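You operate a simulated robot arm through the tools that you are given. There is no shell and no other tool. Be economical: measure what you need, move in short steps, check, and stop when the job is done.

You are at the controls of a simulated robot arm. One attempt, no reset.

JOB
Put the master puck in its drawer, cover the granite ring and switch off hardness meter and magnifier.
Fine: shut the drawer and the lens flap.

Only the result counts: the job must be done as asked and must still hold three seconds after the hand-in. Knocking over, shifting, dropping, spilling or breaking anything else fails it. Lids that push on must go on centred and level and be pressed home; caps that screw on are set level and turned clockwise until they are tight.

ROBOT AND FRAMES
A 7-joint arm with a two-finger parallel gripper on a trunk, on a base that drives. Base frame: it is fixed to the floor where the robot stands at the start and does not move with it; the origin is under the middle of the robot, x ahead of it, y to its left, z up. Lengths are in mm, angles in rad, forces in N, time in s.
With the tool pointing down near the work surface it reaches from about 100 to 460 mm from the robot's upright axis, wherever it stands. Its first joint turns from -2.007 to 2.007 rad. Places, roughly: hardness switch [500, 0, 900]; masters drawer [700, 200, 700]; inside of the masters drawer [700, 200, 700]; ring on the granite plate [600, 900, 900]; lens flap [100, -500, 1100]; magnifier switch [100, -500, 800]. Payload 3.91 kg.
The TCP is the grasp point between the finger pads, 30 mm short of the fingertips. In the tool frame z runs along the fingers and y along their closing line. The gripper opens to 110 mm. The fingers are 20 mm wide and 10 mm thick; the gripper's body (48 by 112 mm) begins 55 mm behind the TCP.
Orientation is that of the tool frame in the base frame, as [roll, pitch, yaw] about the fixed x, y, z axes, in that order (R = Rz(yaw) Ry(pitch) Rx(roll)). With the fingers straight down and closing along the base's y, the tool's x points along the base's -x, its y along +y and its z along -z.

CONTROLS
- The arm moves only by the tool play_rows. Its argument "steps" is a list of rows, each a list of 7 numbers: the shift along the base's x, y, z in mm, then the turn, a rotation vector about the base's x, y, z in rad, then the opening in per cent of the stroke, from 0 (shut) to 100 (fully open). In form: [[dx, dy, dz, wx, wy, wz, jaw], ...]. A call has 1 to 10 rows; each row shifts and turns the commanded pose from where the row before left it. Each row takes 0.2 s and may step no farther than 50 mm and 0.15 rad from the row before; otherwise, or with a gripper value out of range, the whole call is refused. A pose out of reach is approached as far as the arm can. The call stops where the force on the tool passes 90 N (or 10 N more than at its start, if that is more) or the arm is blocked; 0.2 s more then pass. Each finger travels about 108 mm/s and halts on what it meets, pressing with about 28 N; the grip force reading is that of the motor and also rises with nothing between the fingers. The clock runs only during rows and for 0.2 s after the last one: add rows that do not move to give the fingers time. It gives the time, the measured TCP pose, the force on the tool (base axes), the opening and the grip force at its end, in the units of the frame above (readings bear some noise), and new pictures: "show" is both (left out), scene, wrist or none.
- Cameras (640 x 400 px; columns grow to the right, rows downward): "scene" is now at [7.9, 132.3, 1673.6]; the picture's right is [-0.32, -0.95, 0.00], its down [-0.79, 0.26, -0.56] and it looks along [0.53, -0.18, -0.83] (base axes); focal length 255 px, centre (320, 200). "wrist" rides on the gripper at [72, 17, -103] in the tool frame; the picture's right is [-0.23, 0.97, 0.00], its down [-0.76, -0.18, -0.62] and it looks along [-0.61, -0.14, 0.78] (tool axes); focal length 222 px, centre (320, 200). There is no depth. A picture from a camera that has moved, and an enlarged one, comes with that camera's place and axes in the base frame and with its lens.
- move_column(by): slides the trunk up (or, below 0, down) by that many mm; the arm and the scene camera ride with it, the base frame stays. It gives what a move gives, with no picture.
- roll_base(legs): drives the robot by 1 to 6 legs, each [ahead, turn to the left] in mm and rad, along the robot's own axes; the way and the turn of a leg run together, so that a leg with both is an arc; at most 1500 mm and 3.142 rad a leg. The arm and the cameras ride along, it lands a little off, and it stops where it bumps. It gives what a move gives, and a new picture of the scene camera.
- head_to(pan, tilt): turns the head with the scene camera to pan (to the left, within 2.705 rad either way) and tilt (down, from -0.506 to 1.204), counted from straight ahead of the robot. It gives what a move gives, and a new picture of the scene camera.
- inspect(camera, box): a new picture of the part [left, top, right, bottom] of that camera's present view, enlarged. It takes no simulated time.
- hand_in(): hands the job in; it is judged then, once.

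Go step by step. Nothing tells you exact positions but the pictures and the camera data: compare them with the known pose of the tool, close in by small moves and look again before you grip or let go. The budget is 120 turns and 170 pictures, counting those below and the enlarged ones. Unless the task says otherwise, let go and move clear before handing in.

The tools are called by a JSON object that holds its "method" and its "body". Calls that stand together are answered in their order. play_rows: Moves the arm, as the interface text tells. Its arguments: {"type":"object","properties":{"steps":{"type":"array"},"show":{"type":"string","enum":["both","scene","wrist","none"]}},"required":["steps"]} The other tools are called the same way: move_column (by) slides the trunk up or down; roll_base (legs) drives the base; head_to (pan, tilt) turns the head that bears the scene camera; inspect (camera, box) takes an enlarged picture of a part of a camera's view; hand_in () hands the job in.

At the start:

```text
time: 0.0
tool_pos: [455.3, 196.3, 1355.9]
orientation: [3.141, -0.002, -3.133]
force: [0.1, 0.3, -0.5]
finger_gap: 110.1
grip_force: 0.1
trunk travel left (down, up): [-800.0, 190.0]
robot x, y, heading: [-1.5, 2.9, 0.003]
head pan, tilt: [-0.323, 0.979]
```

scene: 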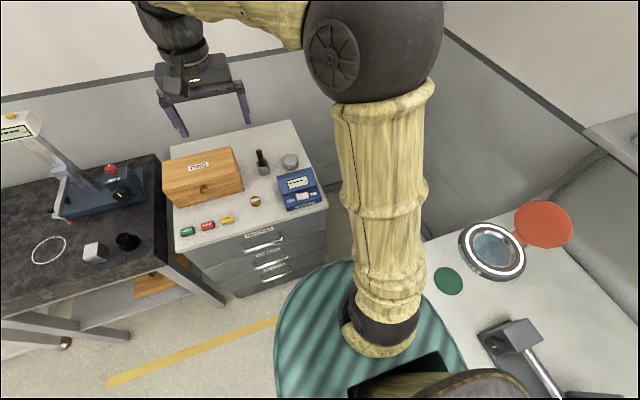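
wrist: 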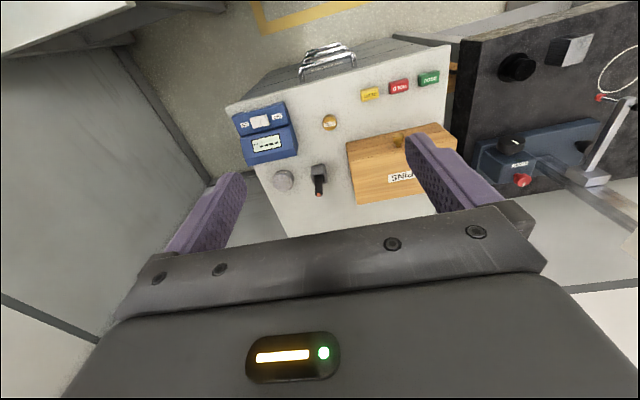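

I see a cabinet with drawers ahead, a granite table on the left and a bench with the magnifier on the right. I look closer at each first.

{"method": "inspect", "body": {"camera": "scene", "box": [150, 110, 350, 310]}}

{"method": "inspect", "body": {"camera": "scene", "box": [0, 100, 180, 300]}}

{"method": "inspect", "body": {"camera": "scene", "box": [420, 190, 640, 400]}}

```text
2.00 times, centred on (250, 210) of scene
camera zoom: at [7.9, 132.3, 1673.6], right [-0.32, -0.95, 0.0], down [-0.79, 0.26, -0.56], along [0.53, -0.18, -0.83], focal length 511 px, centre (460, 180)
```

zoom: 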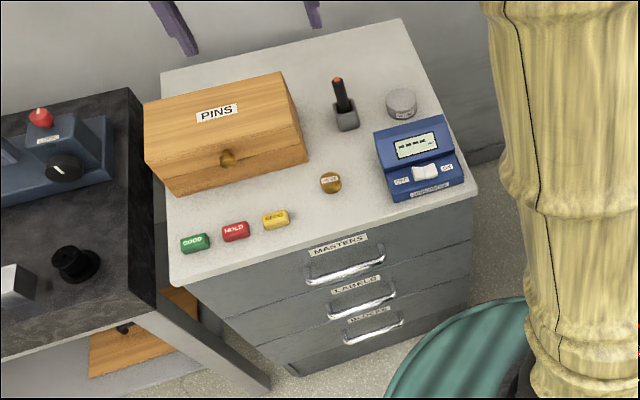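

```text
2.00 times, centred on (90, 200) of scene
camera zoom: at [7.9, 132.3, 1673.6], right [-0.32, -0.95, 0.0], down [-0.79, 0.26, -0.56], along [0.53, -0.18, -0.83], focal length 511 px, centre (780, 200)
```

zoom: 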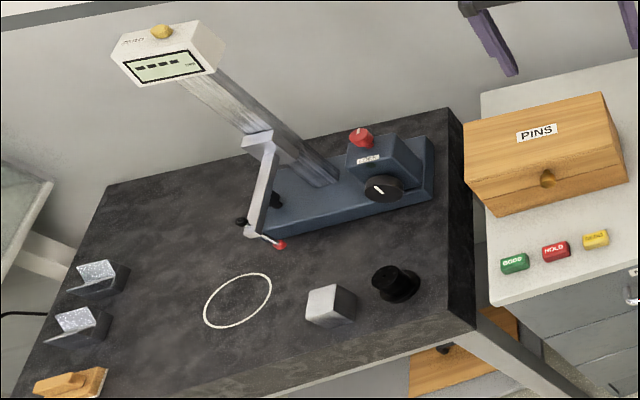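

```text
1.90 times, centred on (530, 295) of scene
camera zoom: at [7.9, 132.3, 1673.6], right [-0.32, -0.95, 0.0], down [-0.79, 0.26, -0.56], along [0.53, -0.18, -0.83], focal length 486 px, centre (-80, 19)
```

zoom: 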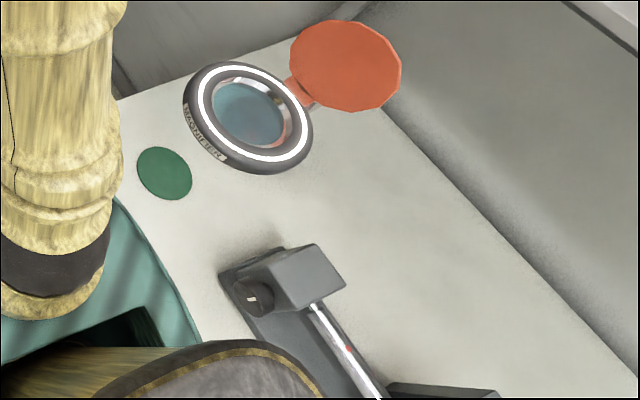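

The ring is a white circle on the granite. I need to find what covers it, so I look around.

{"method": "head_to", "body": {"pan": 0.9, "tilt": 0.7}}

{"method": "head_to", "body": {"pan": -1.4, "tilt": 0.7}}

{"method": "head_to", "body": {"pan": 2.3, "tilt": 0.6}}

{"method": "head_to", "body": {"pan": -2.5, "tilt": 0.6}}

```text
time: 1.4
tool_pos: [454.9, 196.6, 1356.3]
orientation: [3.141, -0.001, -3.132]
force: [-0.4, -0.2, -0.6]
finger_gap: 110.0
grip_force: 0.1
trunk travel left (down, up): [-800.0, 190.0]
robot x, y, heading: [0.1, -1.7, -0.004]
head pan, tilt: [0.901, 0.7]
camera scene: at [-6.9, 221.3, 1695.5], right [0.78, -0.62, 0.0], down [-0.4, -0.5, -0.76], along [0.48, 0.6, -0.64], focal length 255 px, centre (320, 200)
```

scene: 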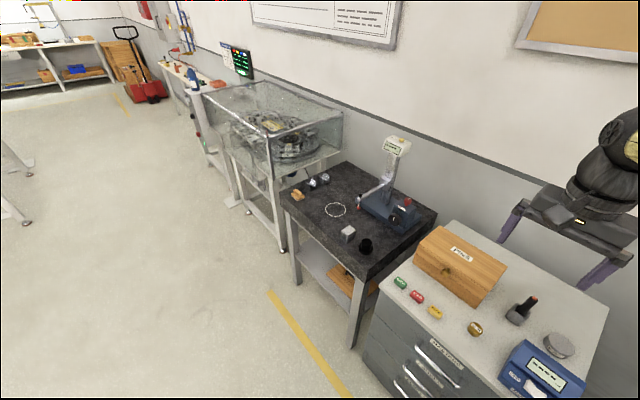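

```text
time: 3.5
tool_pos: [455.0, 196.4, 1355.8]
orientation: [3.141, 0.001, -3.133]
force: [-0.2, 0.2, 0.2]
finger_gap: 110.0
grip_force: 0.1
trunk travel left (down, up): [-800.0, 190.0]
robot x, y, heading: [2.9, 1.5, -0.001]
head pan, tilt: [-1.4, 0.7]
camera scene: at [-45.2, 71.1, 1695.5], right [-0.99, -0.17, 0.0], down [-0.11, 0.63, -0.76], along [0.13, -0.75, -0.64], focal length 255 px, centre (320, 200)
```

scene: 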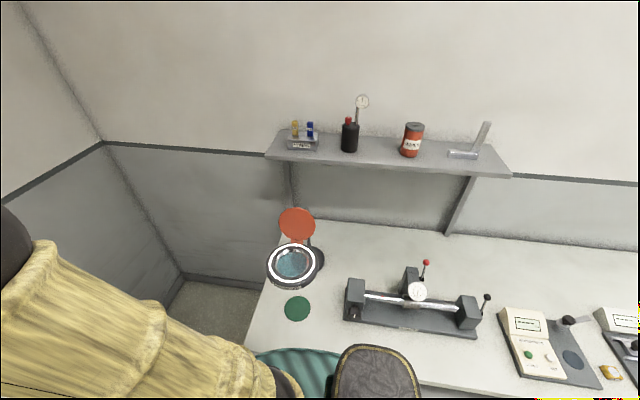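

```text
time: 6.6
tool_pos: [455.0, 196.1, 1357.7]
orientation: [-3.14, 0.0, -3.133]
force: [0.1, 0.4, -0.6]
finger_gap: 110.2
grip_force: 0.1
trunk travel left (down, up): [-800.0, 190.0]
robot x, y, heading: [0.0, 3.1, -0.0]
head pan, tilt: [2.3, 0.6]
camera scene: at [-118.6, 220.7, 1704.1], right [0.75, 0.67, 0.0], down [0.38, -0.42, -0.83], along [-0.55, 0.62, -0.56], focal length 255 px, centre (320, 200)
```

scene: 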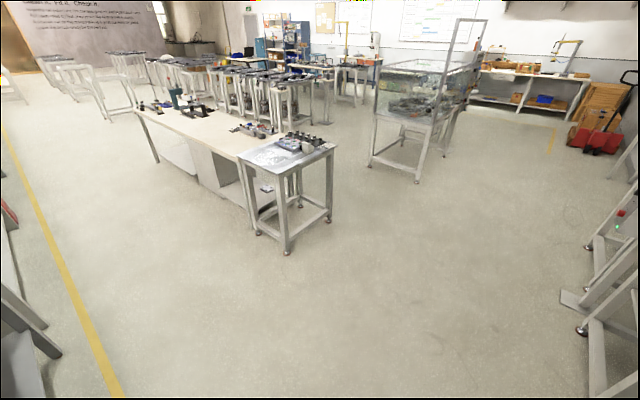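

```text
time: 10.4
tool_pos: [455.1, 196.1, 1356.3]
orientation: [3.141, -0.001, -3.134]
force: [0.1, 0.3, 0.0]
finger_gap: 109.9
grip_force: 0.0
trunk travel left (down, up): [-800.0, 190.0]
robot x, y, heading: [0.8, 0.7, 0.003]
head pan, tilt: [-2.499, 0.6]
camera scene: at [-130.5, 101.8, 1704.1], right [-0.6, 0.8, 0.0], down [0.45, 0.34, -0.83], along [-0.66, -0.49, -0.56], focal length 255 px, centre (320, 200)
```

scene: 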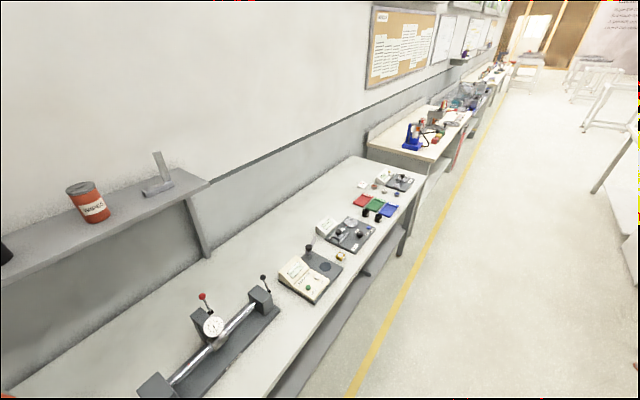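

I turn back to look closely at the granite table and then the magnifier.

{"method": "head_to", "body": {"pan": 0.9, "tilt": 0.75}}

{"method": "inspect", "body": {"camera": "scene", "box": [270, 110, 450, 280]}}

{"method": "inspect", "body": {"camera": "scene", "box": [310, 160, 390, 240]}}

{"method": "head_to", "body": {"pan": -1.2, "tilt": 0.85}}

{"method": "inspect", "body": {"camera": "scene", "box": [290, 140, 430, 280]}}

```text
time: 13.3
tool_pos: [455.8, 196.2, 1358.1]
orientation: [-3.141, 0.001, -3.133]
force: [-0.3, -0.2, 1.1]
finger_gap: 110.1
grip_force: 0.0
trunk travel left (down, up): [-800.0, 190.0]
robot x, y, heading: [-1.0, -1.2, -0.003]
head pan, tilt: [0.901, 0.75]
camera scene: at [-8.2, 219.7, 1691.2], right [0.78, -0.62, 0.0], down [-0.42, -0.53, -0.73], along [0.45, 0.57, -0.68], focal length 255 px, centre (320, 200)
```

scene: 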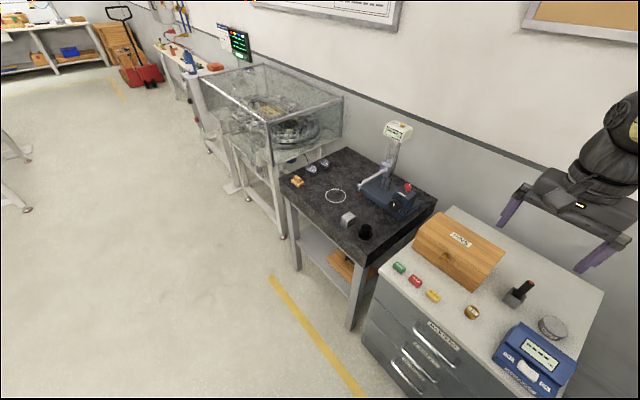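

```text
2.35 times, centred on (360, 195) of scene
camera zoom: at [-8.2, 219.7, 1691.2], right [0.78, -0.62, 0.0], down [-0.42, -0.53, -0.73], along [0.45, 0.57, -0.68], focal length 601 px, centre (226, 212)
```

zoom: 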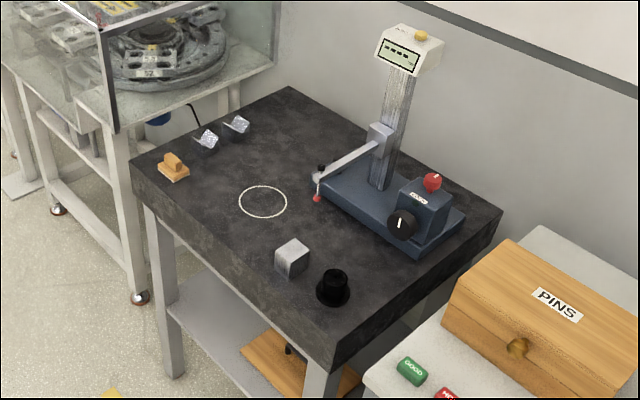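

```text
5.00 times, centred on (350, 200) of scene
camera zoom: at [-8.2, 219.7, 1691.2], right [0.78, -0.62, 0.0], down [-0.42, -0.53, -0.73], along [0.45, 0.57, -0.68], focal length 1276 px, centre (170, 200)
```

zoom: 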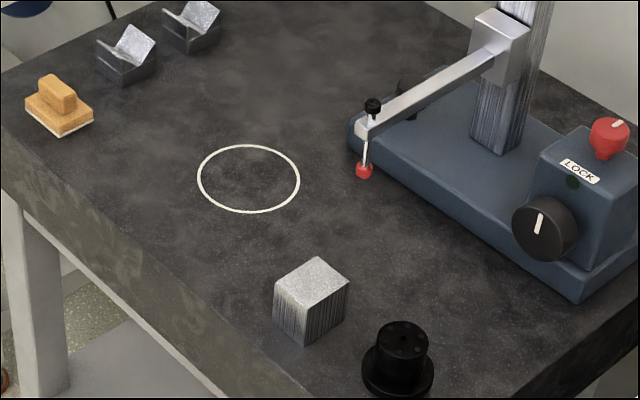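

```text
time: 15.3
tool_pos: [455.1, 197.2, 1355.9]
orientation: [3.141, -0.001, -3.135]
force: [-0.7, 1.3, -0.5]
finger_gap: 109.9
grip_force: 0.0
trunk travel left (down, up): [-800.0, 190.0]
robot x, y, heading: [0.6, -3.8, -0.001]
head pan, tilt: [-1.201, 0.85]
camera scene: at [-31.4, 81.9, 1683.2], right [-0.93, -0.36, 0.0], down [-0.27, 0.7, -0.66], along [0.24, -0.62, -0.75], focal length 255 px, centre (320, 200)
```

scene: 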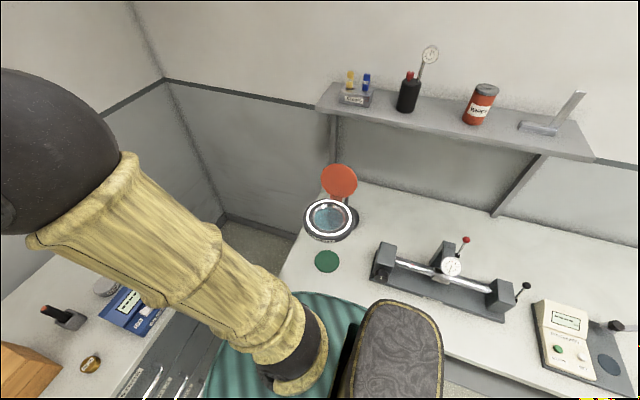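

```text
2.86 times, centred on (360, 210) of scene
camera zoom: at [-31.4, 81.9, 1683.2], right [-0.93, -0.36, 0.0], down [-0.27, 0.7, -0.66], along [0.24, -0.62, -0.75], focal length 730 px, centre (206, 171)
```

zoom: 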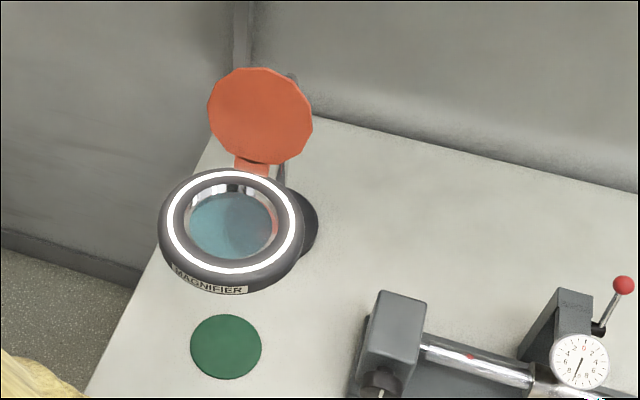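

I need closer views; I drive nothing yet, but look at the cabinet labels and the shelf under the granite.

{"method": "head_to", "body": {"pan": 0.3, "tilt": 0.95}}

{"method": "inspect", "body": {"camera": "wrist", "box": [230, 80, 350, 200]}}

{"method": "inspect", "body": {"camera": "wrist", "box": [480, 10, 640, 200]}}

```text
time: 16.9
tool_pos: [455.5, 196.1, 1357.0]
orientation: [3.141, -0.002, -3.134]
force: [-0.4, -0.8, 0.2]
finger_gap: 109.9
grip_force: 0.0
trunk travel left (down, up): [-800.0, 190.0]
robot x, y, heading: [3.0, 3.9, 0.001]
head pan, tilt: [0.3, 0.949]
camera scene: at [9.8, 176.3, 1675.7], right [0.3, -0.96, 0.0], down [-0.78, -0.24, -0.58], along [0.56, 0.17, -0.81], focal length 255 px, centre (320, 200)
```

scene: 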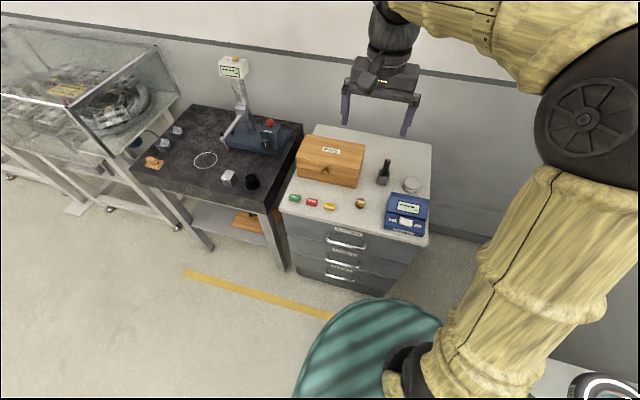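

```text
3.33 times, centred on (290, 140) of wrist
camera zoom: at [381.1, 212.2, 1460.7], right [0.22, 0.98, 0.0], down [0.76, -0.17, 0.62], along [0.61, -0.14, -0.78], focal length 740 px, centre (420, 400)
```

zoom: 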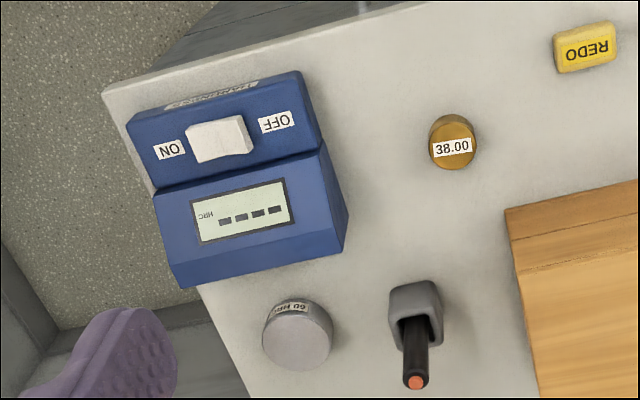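

```text
2.11 times, centred on (560, 105) of wrist
camera zoom: at [381.1, 212.2, 1460.7], right [0.22, 0.98, 0.0], down [0.76, -0.17, 0.62], along [0.61, -0.14, -0.78], focal length 468 px, centre (-185, 400)
```

zoom: 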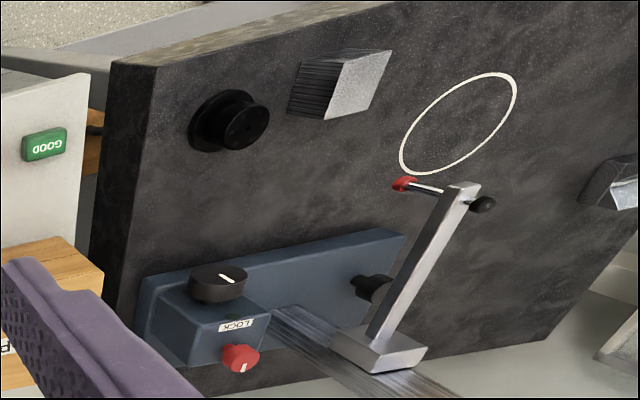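

The brass puck reads 38.00, the grey one 60 HRC (a hardness block). I drive along the front to look at the granite table and its shelf.

{"method": "roll_base", "body": {"legs": [[0, 1.571], [700, 0], [0, -1.571]]}}

{"method": "move_column", "body": {"by": -300}}

{"method": "head_to", "body": {"pan": 0.0, "tilt": 0.9}}

```text
time: 20.3
tool_pos: [-64.4, 491.1, 1355.7]
orientation: [3.14, 0.0, -1.84]
force: [0.3, 0.4, 0.5]
finger_gap: 110.1
grip_force: 0.0
trunk travel left (down, up): [-800.0, 190.0]
robot x, y, heading: [-0.5, -0.4, 1.295]
head pan, tilt: [0.3, 0.949]
stopped in leg 1: the robot was blocked; the commanded pose is now the measured one
camera scene: at [-164.5, 59.7, 1675.7], right [1.0, 0.02, 0.0], down [0.02, -0.81, -0.58], along [-0.01, 0.58, -0.81], focal length 255 px, centre (320, 200)
```

scene: 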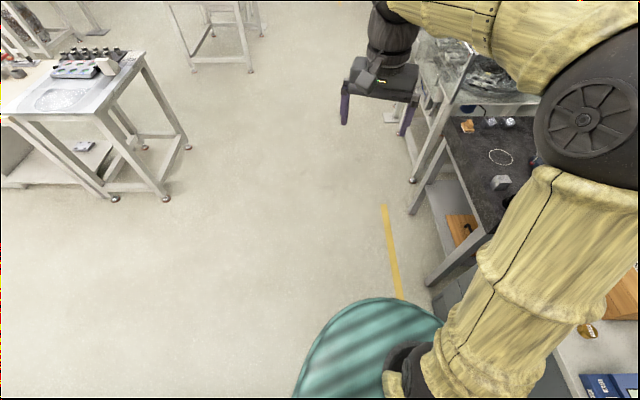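

```text
time: 23.3
tool_pos: [-64.5, 492.1, 1056.2]
orientation: [3.141, 0.0, -1.84]
force: [-0.2, -0.7, 0.5]
finger_gap: 110.2
grip_force: 0.0
trunk travel left (down, up): [-500.0, 490.0]
robot x, y, heading: [3.9, 1.1, 1.295]
head pan, tilt: [0.3, 0.949]
```

```text
time: 24.1
tool_pos: [-63.8, 491.3, 1056.1]
orientation: [3.14, 0.0, -1.839]
force: [-0.3, -0.9, -0.2]
finger_gap: 109.7
grip_force: 0.0
trunk travel left (down, up): [-500.0, 490.0]
robot x, y, heading: [1.6, -1.2, 1.29]
head pan, tilt: [0.0, 0.901]
camera scene: at [-142.6, 59.3, 1379.3], right [0.96, -0.28, 0.0], down [-0.22, -0.75, -0.62], along [0.17, 0.6, -0.78], focal length 255 px, centre (320, 200)
```

scene: 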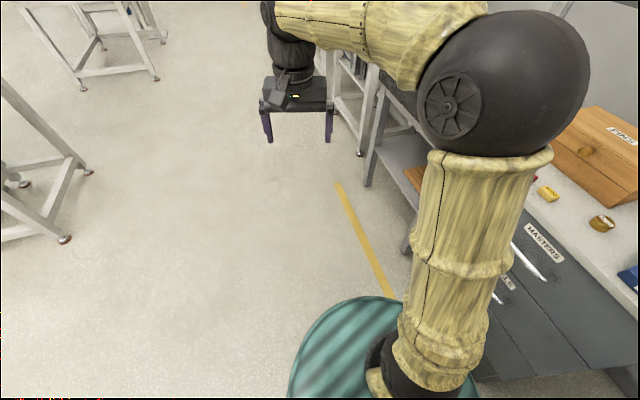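

The turn was blocked, probably by the rear close to the bench. I drive on in an arc from here.

{"method": "roll_base", "body": {"legs": [[250, 0.3], [450, 0]]}}

{"method": "head_to", "body": {"pan": -1.2, "tilt": 0.7}}

```text
time: 25.4
tool_pos: [-107.2, 529.6, 1056.8]
orientation: [3.141, 0.002, -1.718]
force: [-0.4, 0.2, 0.8]
finger_gap: 110.1
grip_force: 0.0
trunk travel left (down, up): [-500.0, 490.0]
robot x, y, heading: [15.2, 50.7, 1.291]
head pan, tilt: [0.0, 0.901]
stopped in leg 1: the robot was blocked; the commanded pose is now the measured one
camera scene: at [-127.4, 109.5, 1379.4], right [0.96, -0.28, 0.0], down [-0.22, -0.75, -0.62], along [0.17, 0.6, -0.78], focal length 255 px, centre (320, 200)
```

scene: 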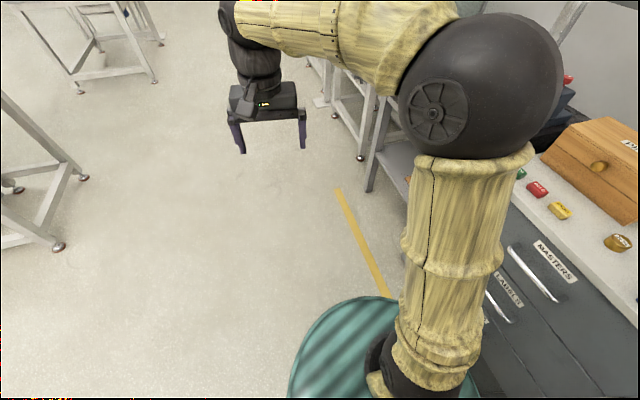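

```text
time: 26.8
tool_pos: [-106.7, 531.0, 1056.9]
orientation: [3.141, 0.001, -1.721]
force: [0.0, -0.5, 0.2]
finger_gap: 110.1
grip_force: 0.1
trunk travel left (down, up): [-500.0, 490.0]
robot x, y, heading: [15.8, 52.0, 1.292]
head pan, tilt: [-1.201, 0.7]
camera scene: at [-64.2, 45.1, 1395.5], right [0.09, -1.0, 0.0], down [-0.64, -0.06, -0.76], along [0.76, 0.07, -0.64], focal length 255 px, centre (320, 200)
```

scene: 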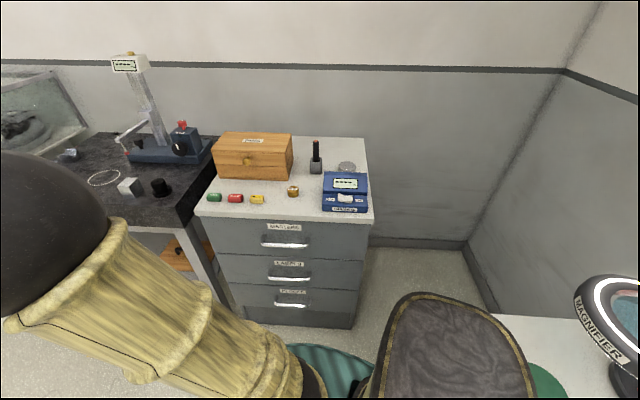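

Turning seems to be what is blocked; I go straight ahead first, then turn.

{"method": "roll_base", "body": {"legs": [[250, 0], [0, 0.28]]}}

```text
time: 29.6
tool_pos: [-162.5, 720.2, 1059.2]
orientation: [3.141, 0.003, -1.443]
force: [0.2, 0.0, -0.7]
finger_gap: 110.2
grip_force: 0.1
trunk travel left (down, up): [-500.0, 490.0]
robot x, y, heading: [85.5, 290.0, 1.571]
head pan, tilt: [-1.201, 0.7]
camera scene: at [11.1, 265.5, 1395.5], right [0.36, -0.93, 0.0], down [-0.6, -0.23, -0.77], along [0.71, 0.28, -0.64], focal length 255 px, centre (320, 200)
```

scene: 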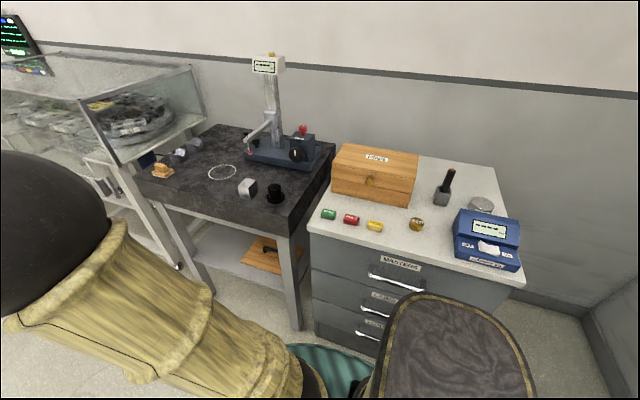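

Now I drive on and face the granite table.

{"method": "roll_base", "body": {"legs": [[550, 0], [0, -1.3]]}}

{"method": "head_to", "body": {"pan": -0.3, "tilt": 0.8}}

```text
time: 36.1
tool_pos: [437.8, 1212.2, 1056.6]
orientation: [-3.141, 0.004, -2.751]
force: [-0.3, -0.3, -0.4]
finger_gap: 109.7
grip_force: 0.0
trunk travel left (down, up): [-500.0, 490.0]
robot x, y, heading: [88.1, 859.0, 0.263]
head pan, tilt: [-1.201, 0.7]
camera scene: at [41.9, 926.6, 1395.5], right [-0.81, -0.59, 0.0], down [-0.38, 0.52, -0.76], along [0.45, -0.62, -0.64], focal length 255 px, centre (320, 200)
```

scene: 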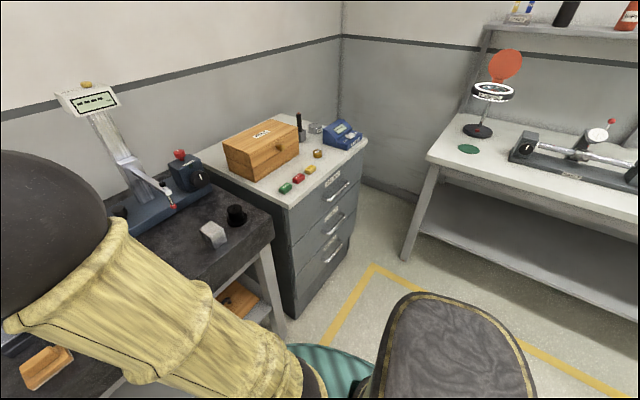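

```text
time: 37.3
tool_pos: [437.1, 1211.9, 1055.9]
orientation: [3.14, 0.003, -2.752]
force: [0.2, 0.6, 0.0]
finger_gap: 109.8
grip_force: 0.1
trunk travel left (down, up): [-500.0, 490.0]
robot x, y, heading: [89.9, 864.9, 0.261]
head pan, tilt: [-0.3, 0.799]
camera scene: at [72.4, 992.0, 1387.3], right [-0.04, -1.0, 0.0], down [-0.72, 0.03, -0.7], along [0.7, -0.03, -0.72], focal length 255 px, centre (320, 200)
```

scene: 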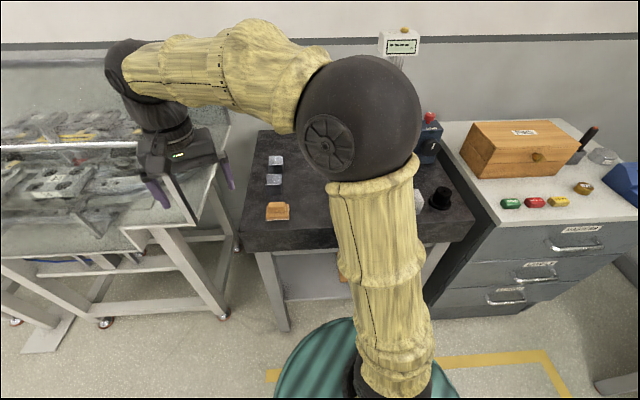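

I swing the tool to over the granite to use the wrist camera.

{"method": "play_rows", "body": {"steps": [[-10, -50, 20, 0, 0, -0.08, 50], [-10, -50, 20, 0, 0, -0.08, 50], [-10, -50, 20, 0, 0, -0.08, 50], [-10, -50, 0, 0, 0, -0.08, 50], [0, -50, 0, 0, 0, -0.08, 50], [0, -20, 0, 0, 0, 0, 50]], "show": "both"}}

```text
refused: row 1 steps farther than a row can; nothing moved
```

{"method": "play_rows", "body": {"steps": [[-10, -40, 20, 0, 0, -0.08, 50], [-10, -40, 20, 0, 0, -0.08, 50], [-10, -40, 20, 0, 0, -0.08, 50], [-10, -45, 0, 0, 0, -0.08, 50], [0, -49, 0, 0, 0, -0.08, 50], [0, -49, 0, 0, 0, 0, 50]], "show": "both"}}

```text
time: 38.7
tool_pos: [399.9, 946.8, 1114.9]
orientation: [3.139, 0.003, 3.13]
force: [-0.3, -0.1, 0.8]
finger_gap: 55.2
grip_force: 0.1
trunk travel left (down, up): [-500.0, 490.0]
robot x, y, heading: [89.6, 861.5, 0.262]
head pan, tilt: [-0.3, 0.799]
camera scene: at [72.3, 991.8, 1387.3], right [-0.04, -1.0, 0.0], down [-0.72, 0.03, -0.7], along [0.7, -0.03, -0.72], focal length 255 px, centre (320, 200)
camera wrist: at [326.2, 963.0, 1218.5], right [0.24, 0.97, 0.0], down [0.76, -0.18, 0.62], along [0.61, -0.15, -0.78], focal length 222 px, centre (320, 200)
```

scene: 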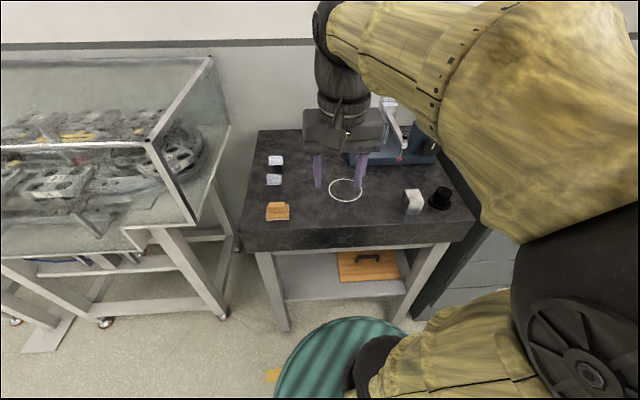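
wrist: 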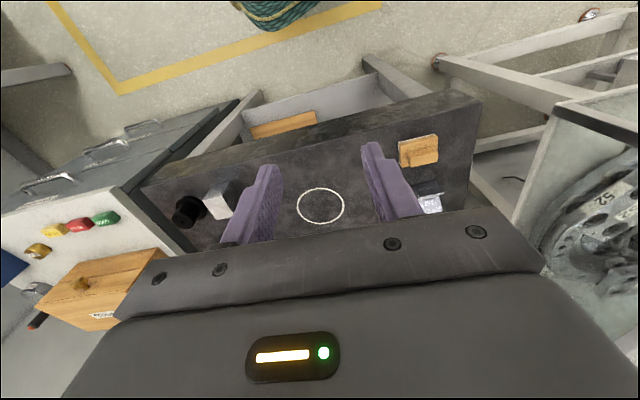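

{"method": "inspect", "body": {"camera": "scene", "box": [250, 130, 480, 300]}}

{"method": "inspect", "body": {"camera": "scene", "box": [330, 230, 420, 300]}}

{"method": "inspect", "body": {"camera": "wrist", "box": [150, 130, 360, 270]}}

```text
2.35 times, centred on (365, 215) of scene
camera zoom: at [72.3, 991.8, 1387.3], right [-0.04, -1.0, 0.0], down [-0.72, 0.03, -0.7], along [0.7, -0.03, -0.72], focal length 601 px, centre (214, 165)
```

zoom: 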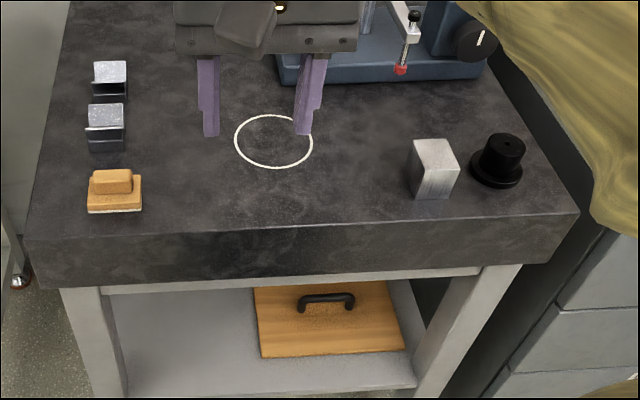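

```text
5.71 times, centred on (375, 265) of scene
camera zoom: at [72.3, 991.8, 1387.3], right [-0.04, -1.0, 0.0], down [-0.72, 0.03, -0.7], along [0.7, -0.03, -0.72], focal length 1459 px, centre (6, -171)
```

zoom: 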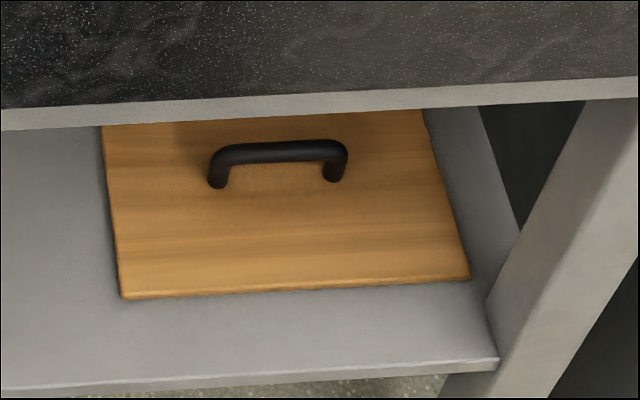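

```text
2.86 times, centred on (255, 200) of wrist
camera zoom: at [326.2, 963.0, 1218.5], right [0.24, 0.97, 0.0], down [0.76, -0.18, 0.62], along [0.61, -0.15, -0.78], focal length 635 px, centre (506, 200)
```

zoom: 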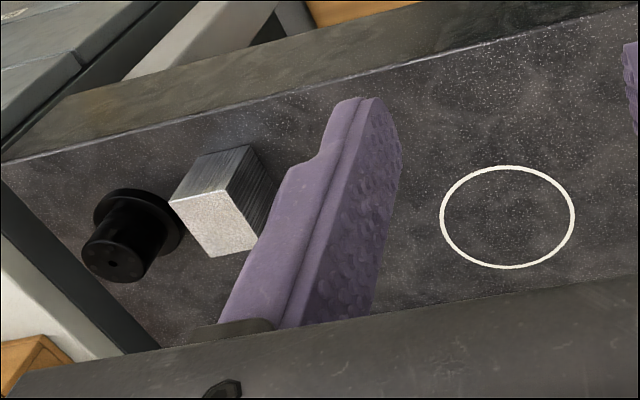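

The wooden board with the handle on the lower shelf (~[606,778], shelf z~450) is evidently the granite cover; the ring is at about [606, 894, 875]. I back off, turn straight, and turn the tool forward to approach the handle.

{"method": "roll_base", "body": {"legs": [[0, -0.262], [-200, 0]]}}

{"method": "play_rows", "body": {"steps": [[0, -10, 0, 0, 0, -0.145, 50], [0, -10, 0, 0, 0, -0.145, 50], [0, -10, 0, 0, 0, -0.145, 50], [0, -10, 0, 0, 0, -0.145, 50], [0, -10, 0, 0, 0, -0.145, 50], [0, -10, 0, 0, 0, -0.145, 50], [0, -10, 0, 0, 0, -0.145, 50], [0, 0, 0, 0, 0, -0.145, 50], [0, 0, 0, 0, 0, -0.145, 50], [0, 0, 0, 0, 0, -0.145, 50]], "show": "none"}}

```text
time: 41.1
tool_pos: [212.7, 862.6, 1114.1]
orientation: [3.141, 0.003, 2.87]
force: [-0.2, -0.2, 0.6]
finger_gap: 55.2
grip_force: 0.0
trunk travel left (down, up): [-500.0, 490.0]
robot x, y, heading: [-108.9, 862.1, -0.007]
head pan, tilt: [-0.3, 0.799]
camera scene: at [-92.5, 992.3, 1387.3], right [-0.3, -0.95, 0.0], down [-0.68, 0.21, -0.7], along [0.67, -0.21, -0.72], focal length 255 px, centre (320, 200)
```

scene: 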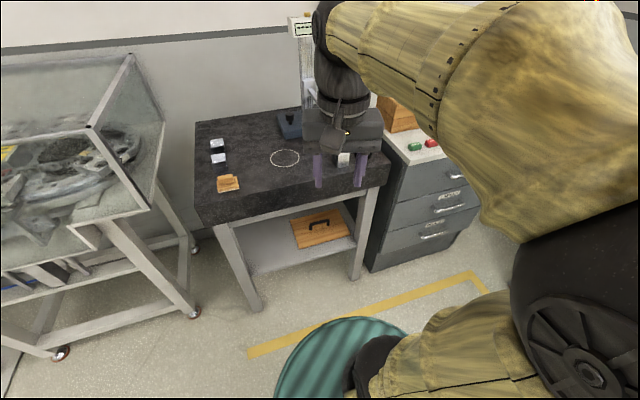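

```text
time: 43.3
tool_pos: [213.1, 793.3, 1113.7]
orientation: [-3.14, 0.001, 1.419]
force: [0.3, 0.1, -0.6]
finger_gap: 55.4
grip_force: 0.1
trunk travel left (down, up): [-500.0, 490.0]
robot x, y, heading: [-111.1, 863.6, 0.006]
head pan, tilt: [-0.3, 0.799]
```

{"method": "play_rows", "body": {"steps": [[0, 0, 0, 0, 0, 0.148, 60], [0, 0, 0, 0, -0.145, 0, 60], [0, 0, 0, 0, -0.145, 0, 60], [0, 0, 0, 0, -0.145, 0, 60], [0, 0, 0, 0, -0.145, 0, 60], [0, 0, 0, 0, -0.145, 0, 60], [0, 0, 0, 0, -0.145, 0, 60]], "show": "none"}}

{"method": "move_column", "body": {"by": -430}}

{"method": "head_to", "body": {"pan": -0.1, "tilt": 0.6}}

{"method": "inspect", "body": {"camera": "wrist", "box": [0, 0, 640, 400]}}

```text
time: 44.9
tool_pos: [262.6, 743.2, 1050.7]
orientation: [2.462, -0.002, 1.567]
force: [0.7, 0.7, -0.5]
finger_gap: 66.2
grip_force: 0.0
out of reach, approached as far as the arm can: row 3, 4, 5, 6, 7
trunk travel left (down, up): [-500.0, 490.0]
robot x, y, heading: [-109.4, 861.2, -0.003]
head pan, tilt: [-0.3, 0.799]
```

```text
refused: -430 is not a number from -400 to 400
```

```text
time: 45.7
tool_pos: [263.7, 743.3, 1049.7]
orientation: [2.468, -0.001, 1.57]
force: [0.0, 0.0, 0.0]
finger_gap: 66.0
grip_force: 0.0
trunk travel left (down, up): [-500.0, 490.0]
robot x, y, heading: [-109.0, 860.6, -0.008]
head pan, tilt: [-0.099, 0.6]
camera scene: at [-81.3, 1007.3, 1404.1], right [-0.1, -0.99, 0.0], down [-0.56, 0.06, -0.82], along [0.82, -0.08, -0.57], focal length 255 px, centre (320, 200)
```

scene: 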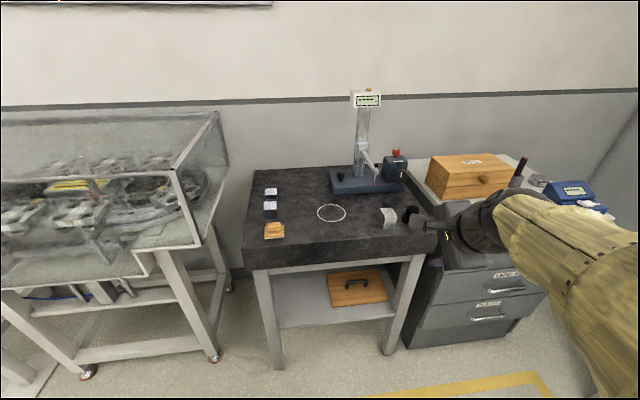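

```text
1.00 times, centred on (320, 200) of wrist
camera zoom: at [210.8, 814.4, 1141.9], right [0.76, -0.23, 0.61], down [-0.53, -0.76, 0.37], along [0.38, -0.61, -0.7], focal length 222 px, centre (320, 200)
```

zoom: 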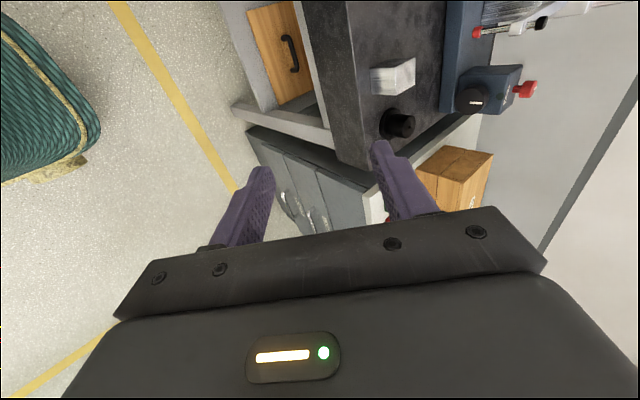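

The arm was likely too folded; I extend it ahead while tilting on.

{"method": "play_rows", "body": {"steps": [[40, 0, 0, 0, 0, 0, 60], [40, 0, 0, 0, 0, 0, 60], [40, 10, 0, 0, 0, 0, 60], [30, 10, 0, 0, -0.1, 0, 60], [0, 10, 0, 0, -0.1, 0, 60]], "show": "scene"}}

```text
time: 46.9
tool_pos: [416.5, 774.4, 1048.0]
orientation: [2.265, 0.0, 1.57]
force: [0.1, -0.7, 0.2]
finger_gap: 66.0
grip_force: 0.1
trunk travel left (down, up): [-500.0, 490.0]
robot x, y, heading: [-109.2, 860.2, -0.003]
head pan, tilt: [-0.099, 0.6]
camera scene: at [-81.3, 1007.3, 1404.2], right [-0.1, -0.99, 0.0], down [-0.56, 0.06, -0.83], along [0.82, -0.08, -0.56], focal length 255 px, centre (320, 200)
```

scene: 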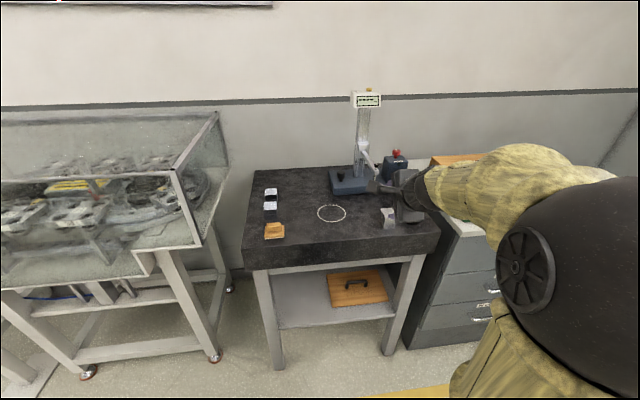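

Reach is fine now. I back up, then lower the trunk.

{"method": "roll_base", "body": {"legs": [[-230, 0]]}}

{"method": "move_column", "body": {"by": -400}}

{"method": "head_to", "body": {"pan": -0.2, "tilt": 0.45}}

{"method": "inspect", "body": {"camera": "wrist", "box": [0, 0, 640, 400]}}

```text
time: 48.6
tool_pos: [175.2, 772.5, 1048.6]
orientation: [2.265, -0.003, 1.563]
force: [-0.3, -0.6, 0.9]
finger_gap: 65.9
grip_force: 0.0
trunk travel left (down, up): [-500.0, 490.0]
robot x, y, heading: [-347.8, 862.5, -0.006]
head pan, tilt: [-0.099, 0.6]
camera scene: at [-320.4, 1008.3, 1404.2], right [-0.11, -0.99, 0.0], down [-0.56, 0.06, -0.83], along [0.82, -0.09, -0.56], focal length 255 px, centre (320, 200)
```

scene: 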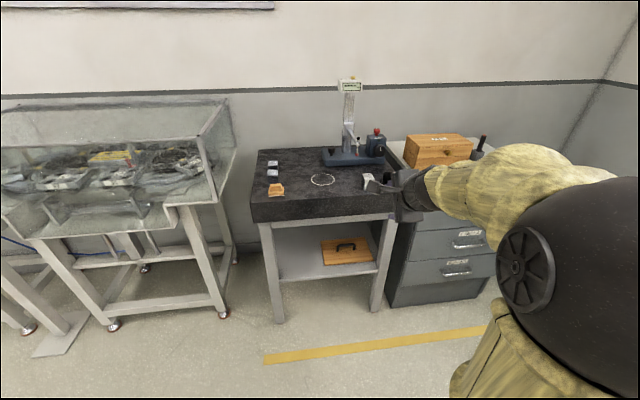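

```text
time: 52.5
tool_pos: [176.1, 771.8, 649.2]
orientation: [2.265, -0.002, 1.564]
force: [-0.1, -0.1, -0.1]
finger_gap: 65.9
grip_force: 0.1
trunk travel left (down, up): [-100.0, 890.0]
robot x, y, heading: [-349.4, 864.5, -0.009]
head pan, tilt: [-0.099, 0.6]
```

```text
time: 53.2
tool_pos: [175.7, 772.0, 649.2]
orientation: [2.266, -0.002, 1.564]
force: [1.1, -0.5, -0.6]
finger_gap: 65.9
grip_force: 0.0
trunk travel left (down, up): [-100.0, 890.0]
robot x, y, heading: [-349.3, 861.3, -0.01]
head pan, tilt: [-0.201, 0.45]
camera scene: at [-318.0, 998.8, 1017.6], right [-0.21, -0.98, 0.0], down [-0.43, 0.09, -0.9], along [0.88, -0.19, -0.44], focal length 255 px, centre (320, 200)
```

scene: 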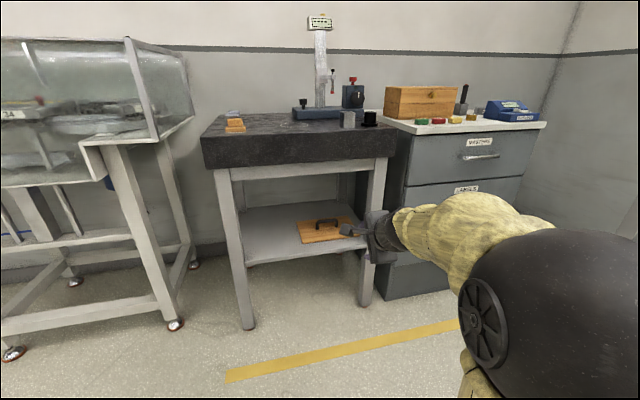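

```text
1.00 times, centred on (320, 200) of wrist
camera zoom: at [106.6, 843.5, 729.0], right [0.62, -0.23, 0.75], down [-0.6, -0.76, 0.26], along [0.51, -0.61, -0.61], focal length 222 px, centre (320, 200)
```

zoom: 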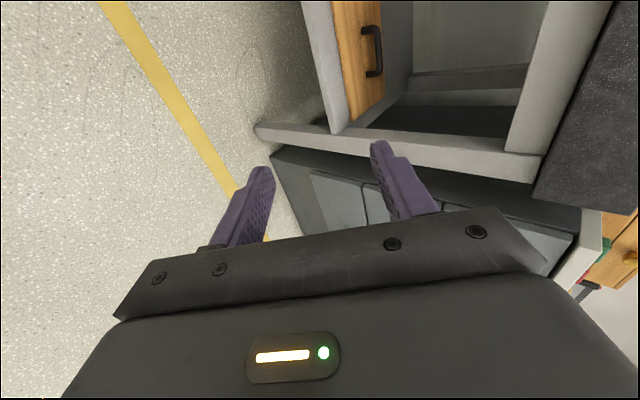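

Handle estimate: [645, 766, 433]. I lower further, then drive the tool in above the shelf.

{"method": "move_column", "body": {"by": -95}}

{"method": "play_rows", "body": {"steps": [[0, 0, -25, 0, 0, 0, 55], [0, 0, -25, 0, 0, 0, 50]], "show": "none"}}

{"method": "roll_base", "body": {"legs": [[330, 0]]}}

{"method": "inspect", "body": {"camera": "wrist", "box": [0, 0, 640, 400]}}

```text
time: 54.5
tool_pos: [174.9, 771.4, 554.4]
orientation: [2.267, -0.001, 1.562]
force: [-0.7, -0.2, -0.1]
finger_gap: 65.9
grip_force: 0.2
trunk travel left (down, up): [-5.0, 985.0]
robot x, y, heading: [-350.3, 864.6, -0.009]
head pan, tilt: [-0.201, 0.45]
```

```text
time: 55.1
tool_pos: [176.0, 770.8, 500.9]
orientation: [2.267, -0.002, 1.561]
force: [0.2, -0.1, 0.9]
finger_gap: 54.9
grip_force: 0.0
trunk travel left (down, up): [-5.0, 985.0]
robot x, y, heading: [-350.9, 858.9, -0.006]
head pan, tilt: [-0.201, 0.45]
```

```text
time: 57.2
tool_pos: [502.2, 764.6, 502.0]
orientation: [2.265, -0.002, 1.559]
force: [0.5, -1.1, 0.6]
finger_gap: 54.9
grip_force: 0.0
trunk travel left (down, up): [-5.0, 985.0]
robot x, y, heading: [-23.7, 860.6, -0.013]
head pan, tilt: [-0.201, 0.45]
camera scene: at [8.4, 995.5, 922.7], right [-0.21, -0.98, 0.0], down [-0.43, 0.09, -0.9], along [0.88, -0.19, -0.44], focal length 255 px, centre (320, 200)
```

scene: 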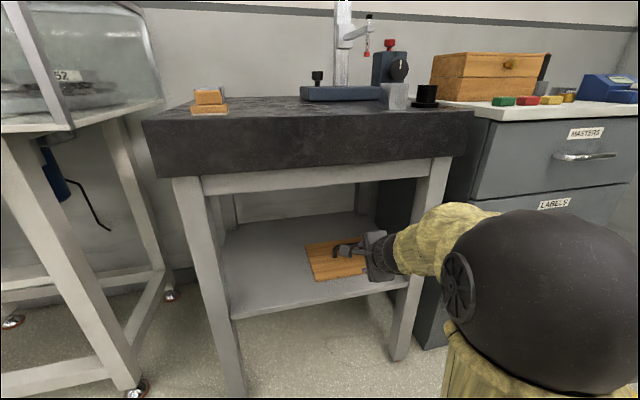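

```text
1.00 times, centred on (320, 200) of wrist
camera zoom: at [432.9, 837.8, 582.1], right [0.62, -0.24, 0.75], down [-0.6, -0.76, 0.26], along [0.5, -0.61, -0.61], focal length 222 px, centre (320, 200)
```

zoom: 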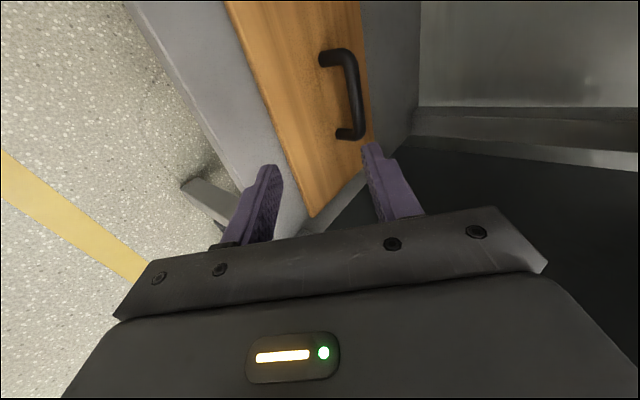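

{"method": "inspect", "body": {"camera": "wrist", "box": [280, 20, 420, 160]}}

{"method": "inspect", "body": {"camera": "scene", "box": [300, 220, 400, 290]}}

```text
2.86 times, centred on (350, 90) of wrist
camera zoom: at [432.9, 837.8, 582.1], right [0.62, -0.24, 0.75], down [-0.6, -0.76, 0.26], along [0.5, -0.61, -0.61], focal length 635 px, centre (234, 514)
```

zoom: 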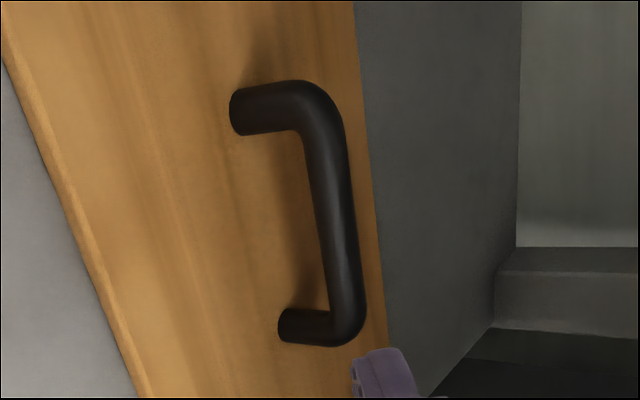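

```text
5.71 times, centred on (350, 255) of scene
camera zoom: at [8.4, 995.5, 922.7], right [-0.21, -0.98, 0.0], down [-0.43, 0.09, -0.9], along [0.88, -0.19, -0.44], focal length 1459 px, centre (149, -114)
```

zoom: 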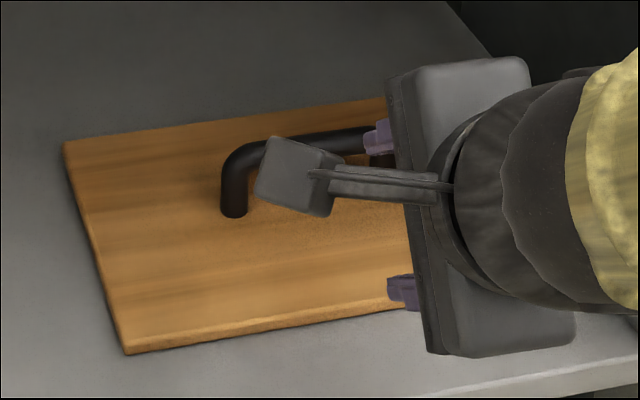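

Bar of the handle lies along y at x≈671, z≈413 (centre y≈753), about 27 above the board. I drive 105 nearer and move to the pre-grasp pose with the fingers narrowed.

{"method": "roll_base", "body": {"legs": [[105, 0]]}}

{"method": "play_rows", "body": {"steps": [[0, -5, -15, 0, 0, 0, 35], [0, -4, -15, 0, 0, 0, 23]], "show": "wrist"}}

```text
time: 58.4
tool_pos: [603.2, 764.3, 502.5]
orientation: [2.264, -0.001, 1.559]
force: [-0.4, -0.7, -1.0]
finger_gap: 55.0
grip_force: 0.0
trunk travel left (down, up): [-5.0, 985.0]
robot x, y, heading: [83.5, 860.9, -0.007]
head pan, tilt: [-0.201, 0.45]
camera scene: at [110.7, 994.3, 922.7], right [-0.21, -0.98, 0.0], down [-0.43, 0.09, -0.9], along [0.88, -0.19, -0.44], focal length 255 px, centre (320, 200)
```

scene: 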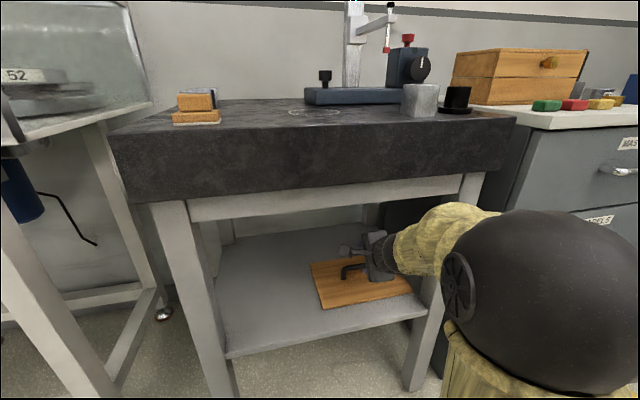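

```text
time: 59.0
tool_pos: [604.1, 753.5, 472.6]
orientation: [2.267, -0.002, 1.558]
force: [0.7, 0.6, 0.3]
finger_gap: 25.3
grip_force: 0.1
trunk travel left (down, up): [-5.0, 985.0]
robot x, y, heading: [78.7, 859.4, -0.01]
head pan, tilt: [-0.201, 0.45]
camera wrist: at [534.8, 825.9, 552.2], right [0.62, -0.24, 0.75], down [-0.6, -0.76, 0.26], along [0.5, -0.61, -0.61], focal length 222 px, centre (320, 200)
```

wrist: 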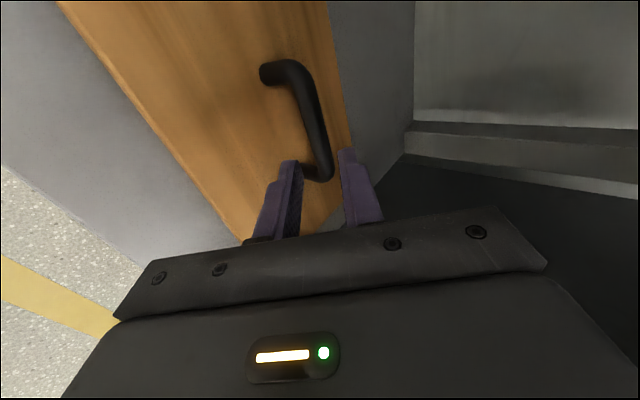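

{"method": "inspect", "body": {"camera": "wrist", "box": [240, 50, 380, 200]}}

{"method": "inspect", "body": {"camera": "scene", "box": [310, 230, 410, 310]}}

```text
2.67 times, centred on (310, 125) of wrist
camera zoom: at [534.8, 825.9, 552.2], right [0.62, -0.24, 0.75], down [-0.6, -0.76, 0.26], along [0.5, -0.61, -0.61], focal length 592 px, centre (347, 400)
```

zoom: 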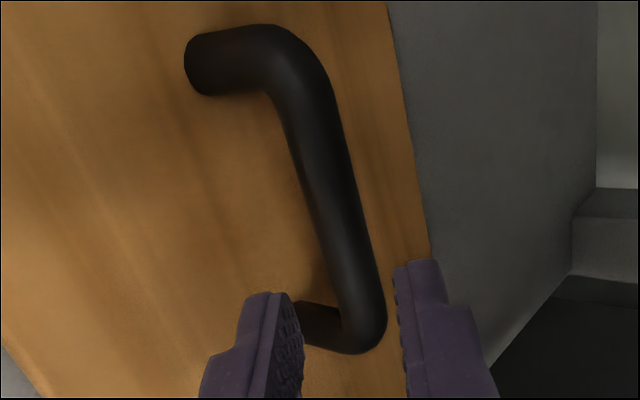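

```text
5.00 times, centred on (360, 270) of scene
camera zoom: at [110.6, 994.3, 922.7], right [-0.21, -0.98, 0.0], down [-0.43, 0.09, -0.9], along [0.88, -0.19, -0.44], focal length 1276 px, centre (120, -150)
```

zoom: 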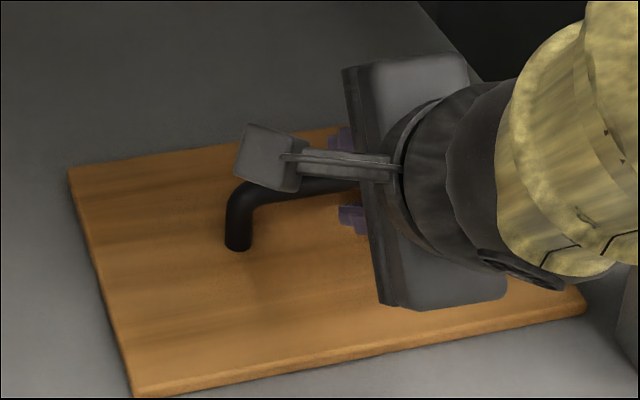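

The bar lies about 66 ahead along the tool axis and slightly low. I centre it and advance along the axis.

{"method": "play_rows", "body": {"steps": [[-2, 0, -3, 0, 0, 0, 23], [15, 0, -13, 0, 0, 0, 23], [15, 0, -13, 0, 0, 0, 23], [12, 0, -10, 0, 0, 0, 23]], "show": "none"}}

{"method": "inspect", "body": {"camera": "wrist", "box": [220, 80, 400, 220]}}

```text
time: 60.0
tool_pos: [644.2, 756.0, 436.0]
orientation: [2.265, -0.003, 1.561]
force: [0.4, 1.9, -0.4]
finger_gap: 25.3
grip_force: 0.0
trunk travel left (down, up): [-5.0, 985.0]
robot x, y, heading: [77.9, 858.2, -0.013]
head pan, tilt: [-0.201, 0.45]
```

```text
2.86 times, centred on (310, 150) of wrist
camera zoom: at [576.3, 828.0, 515.2], right [0.62, -0.24, 0.75], down [-0.6, -0.76, 0.26], along [0.5, -0.61, -0.61], focal length 635 px, centre (349, 343)
```

zoom: 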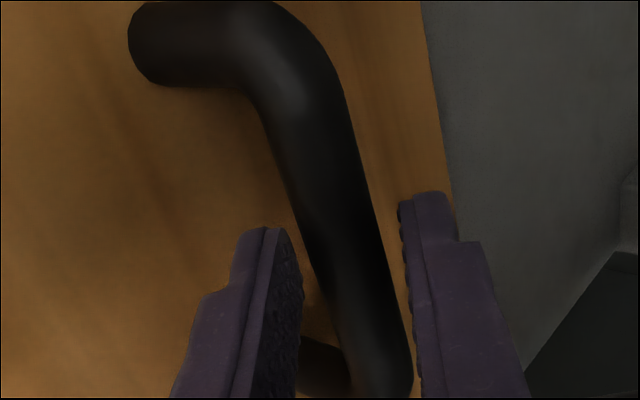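

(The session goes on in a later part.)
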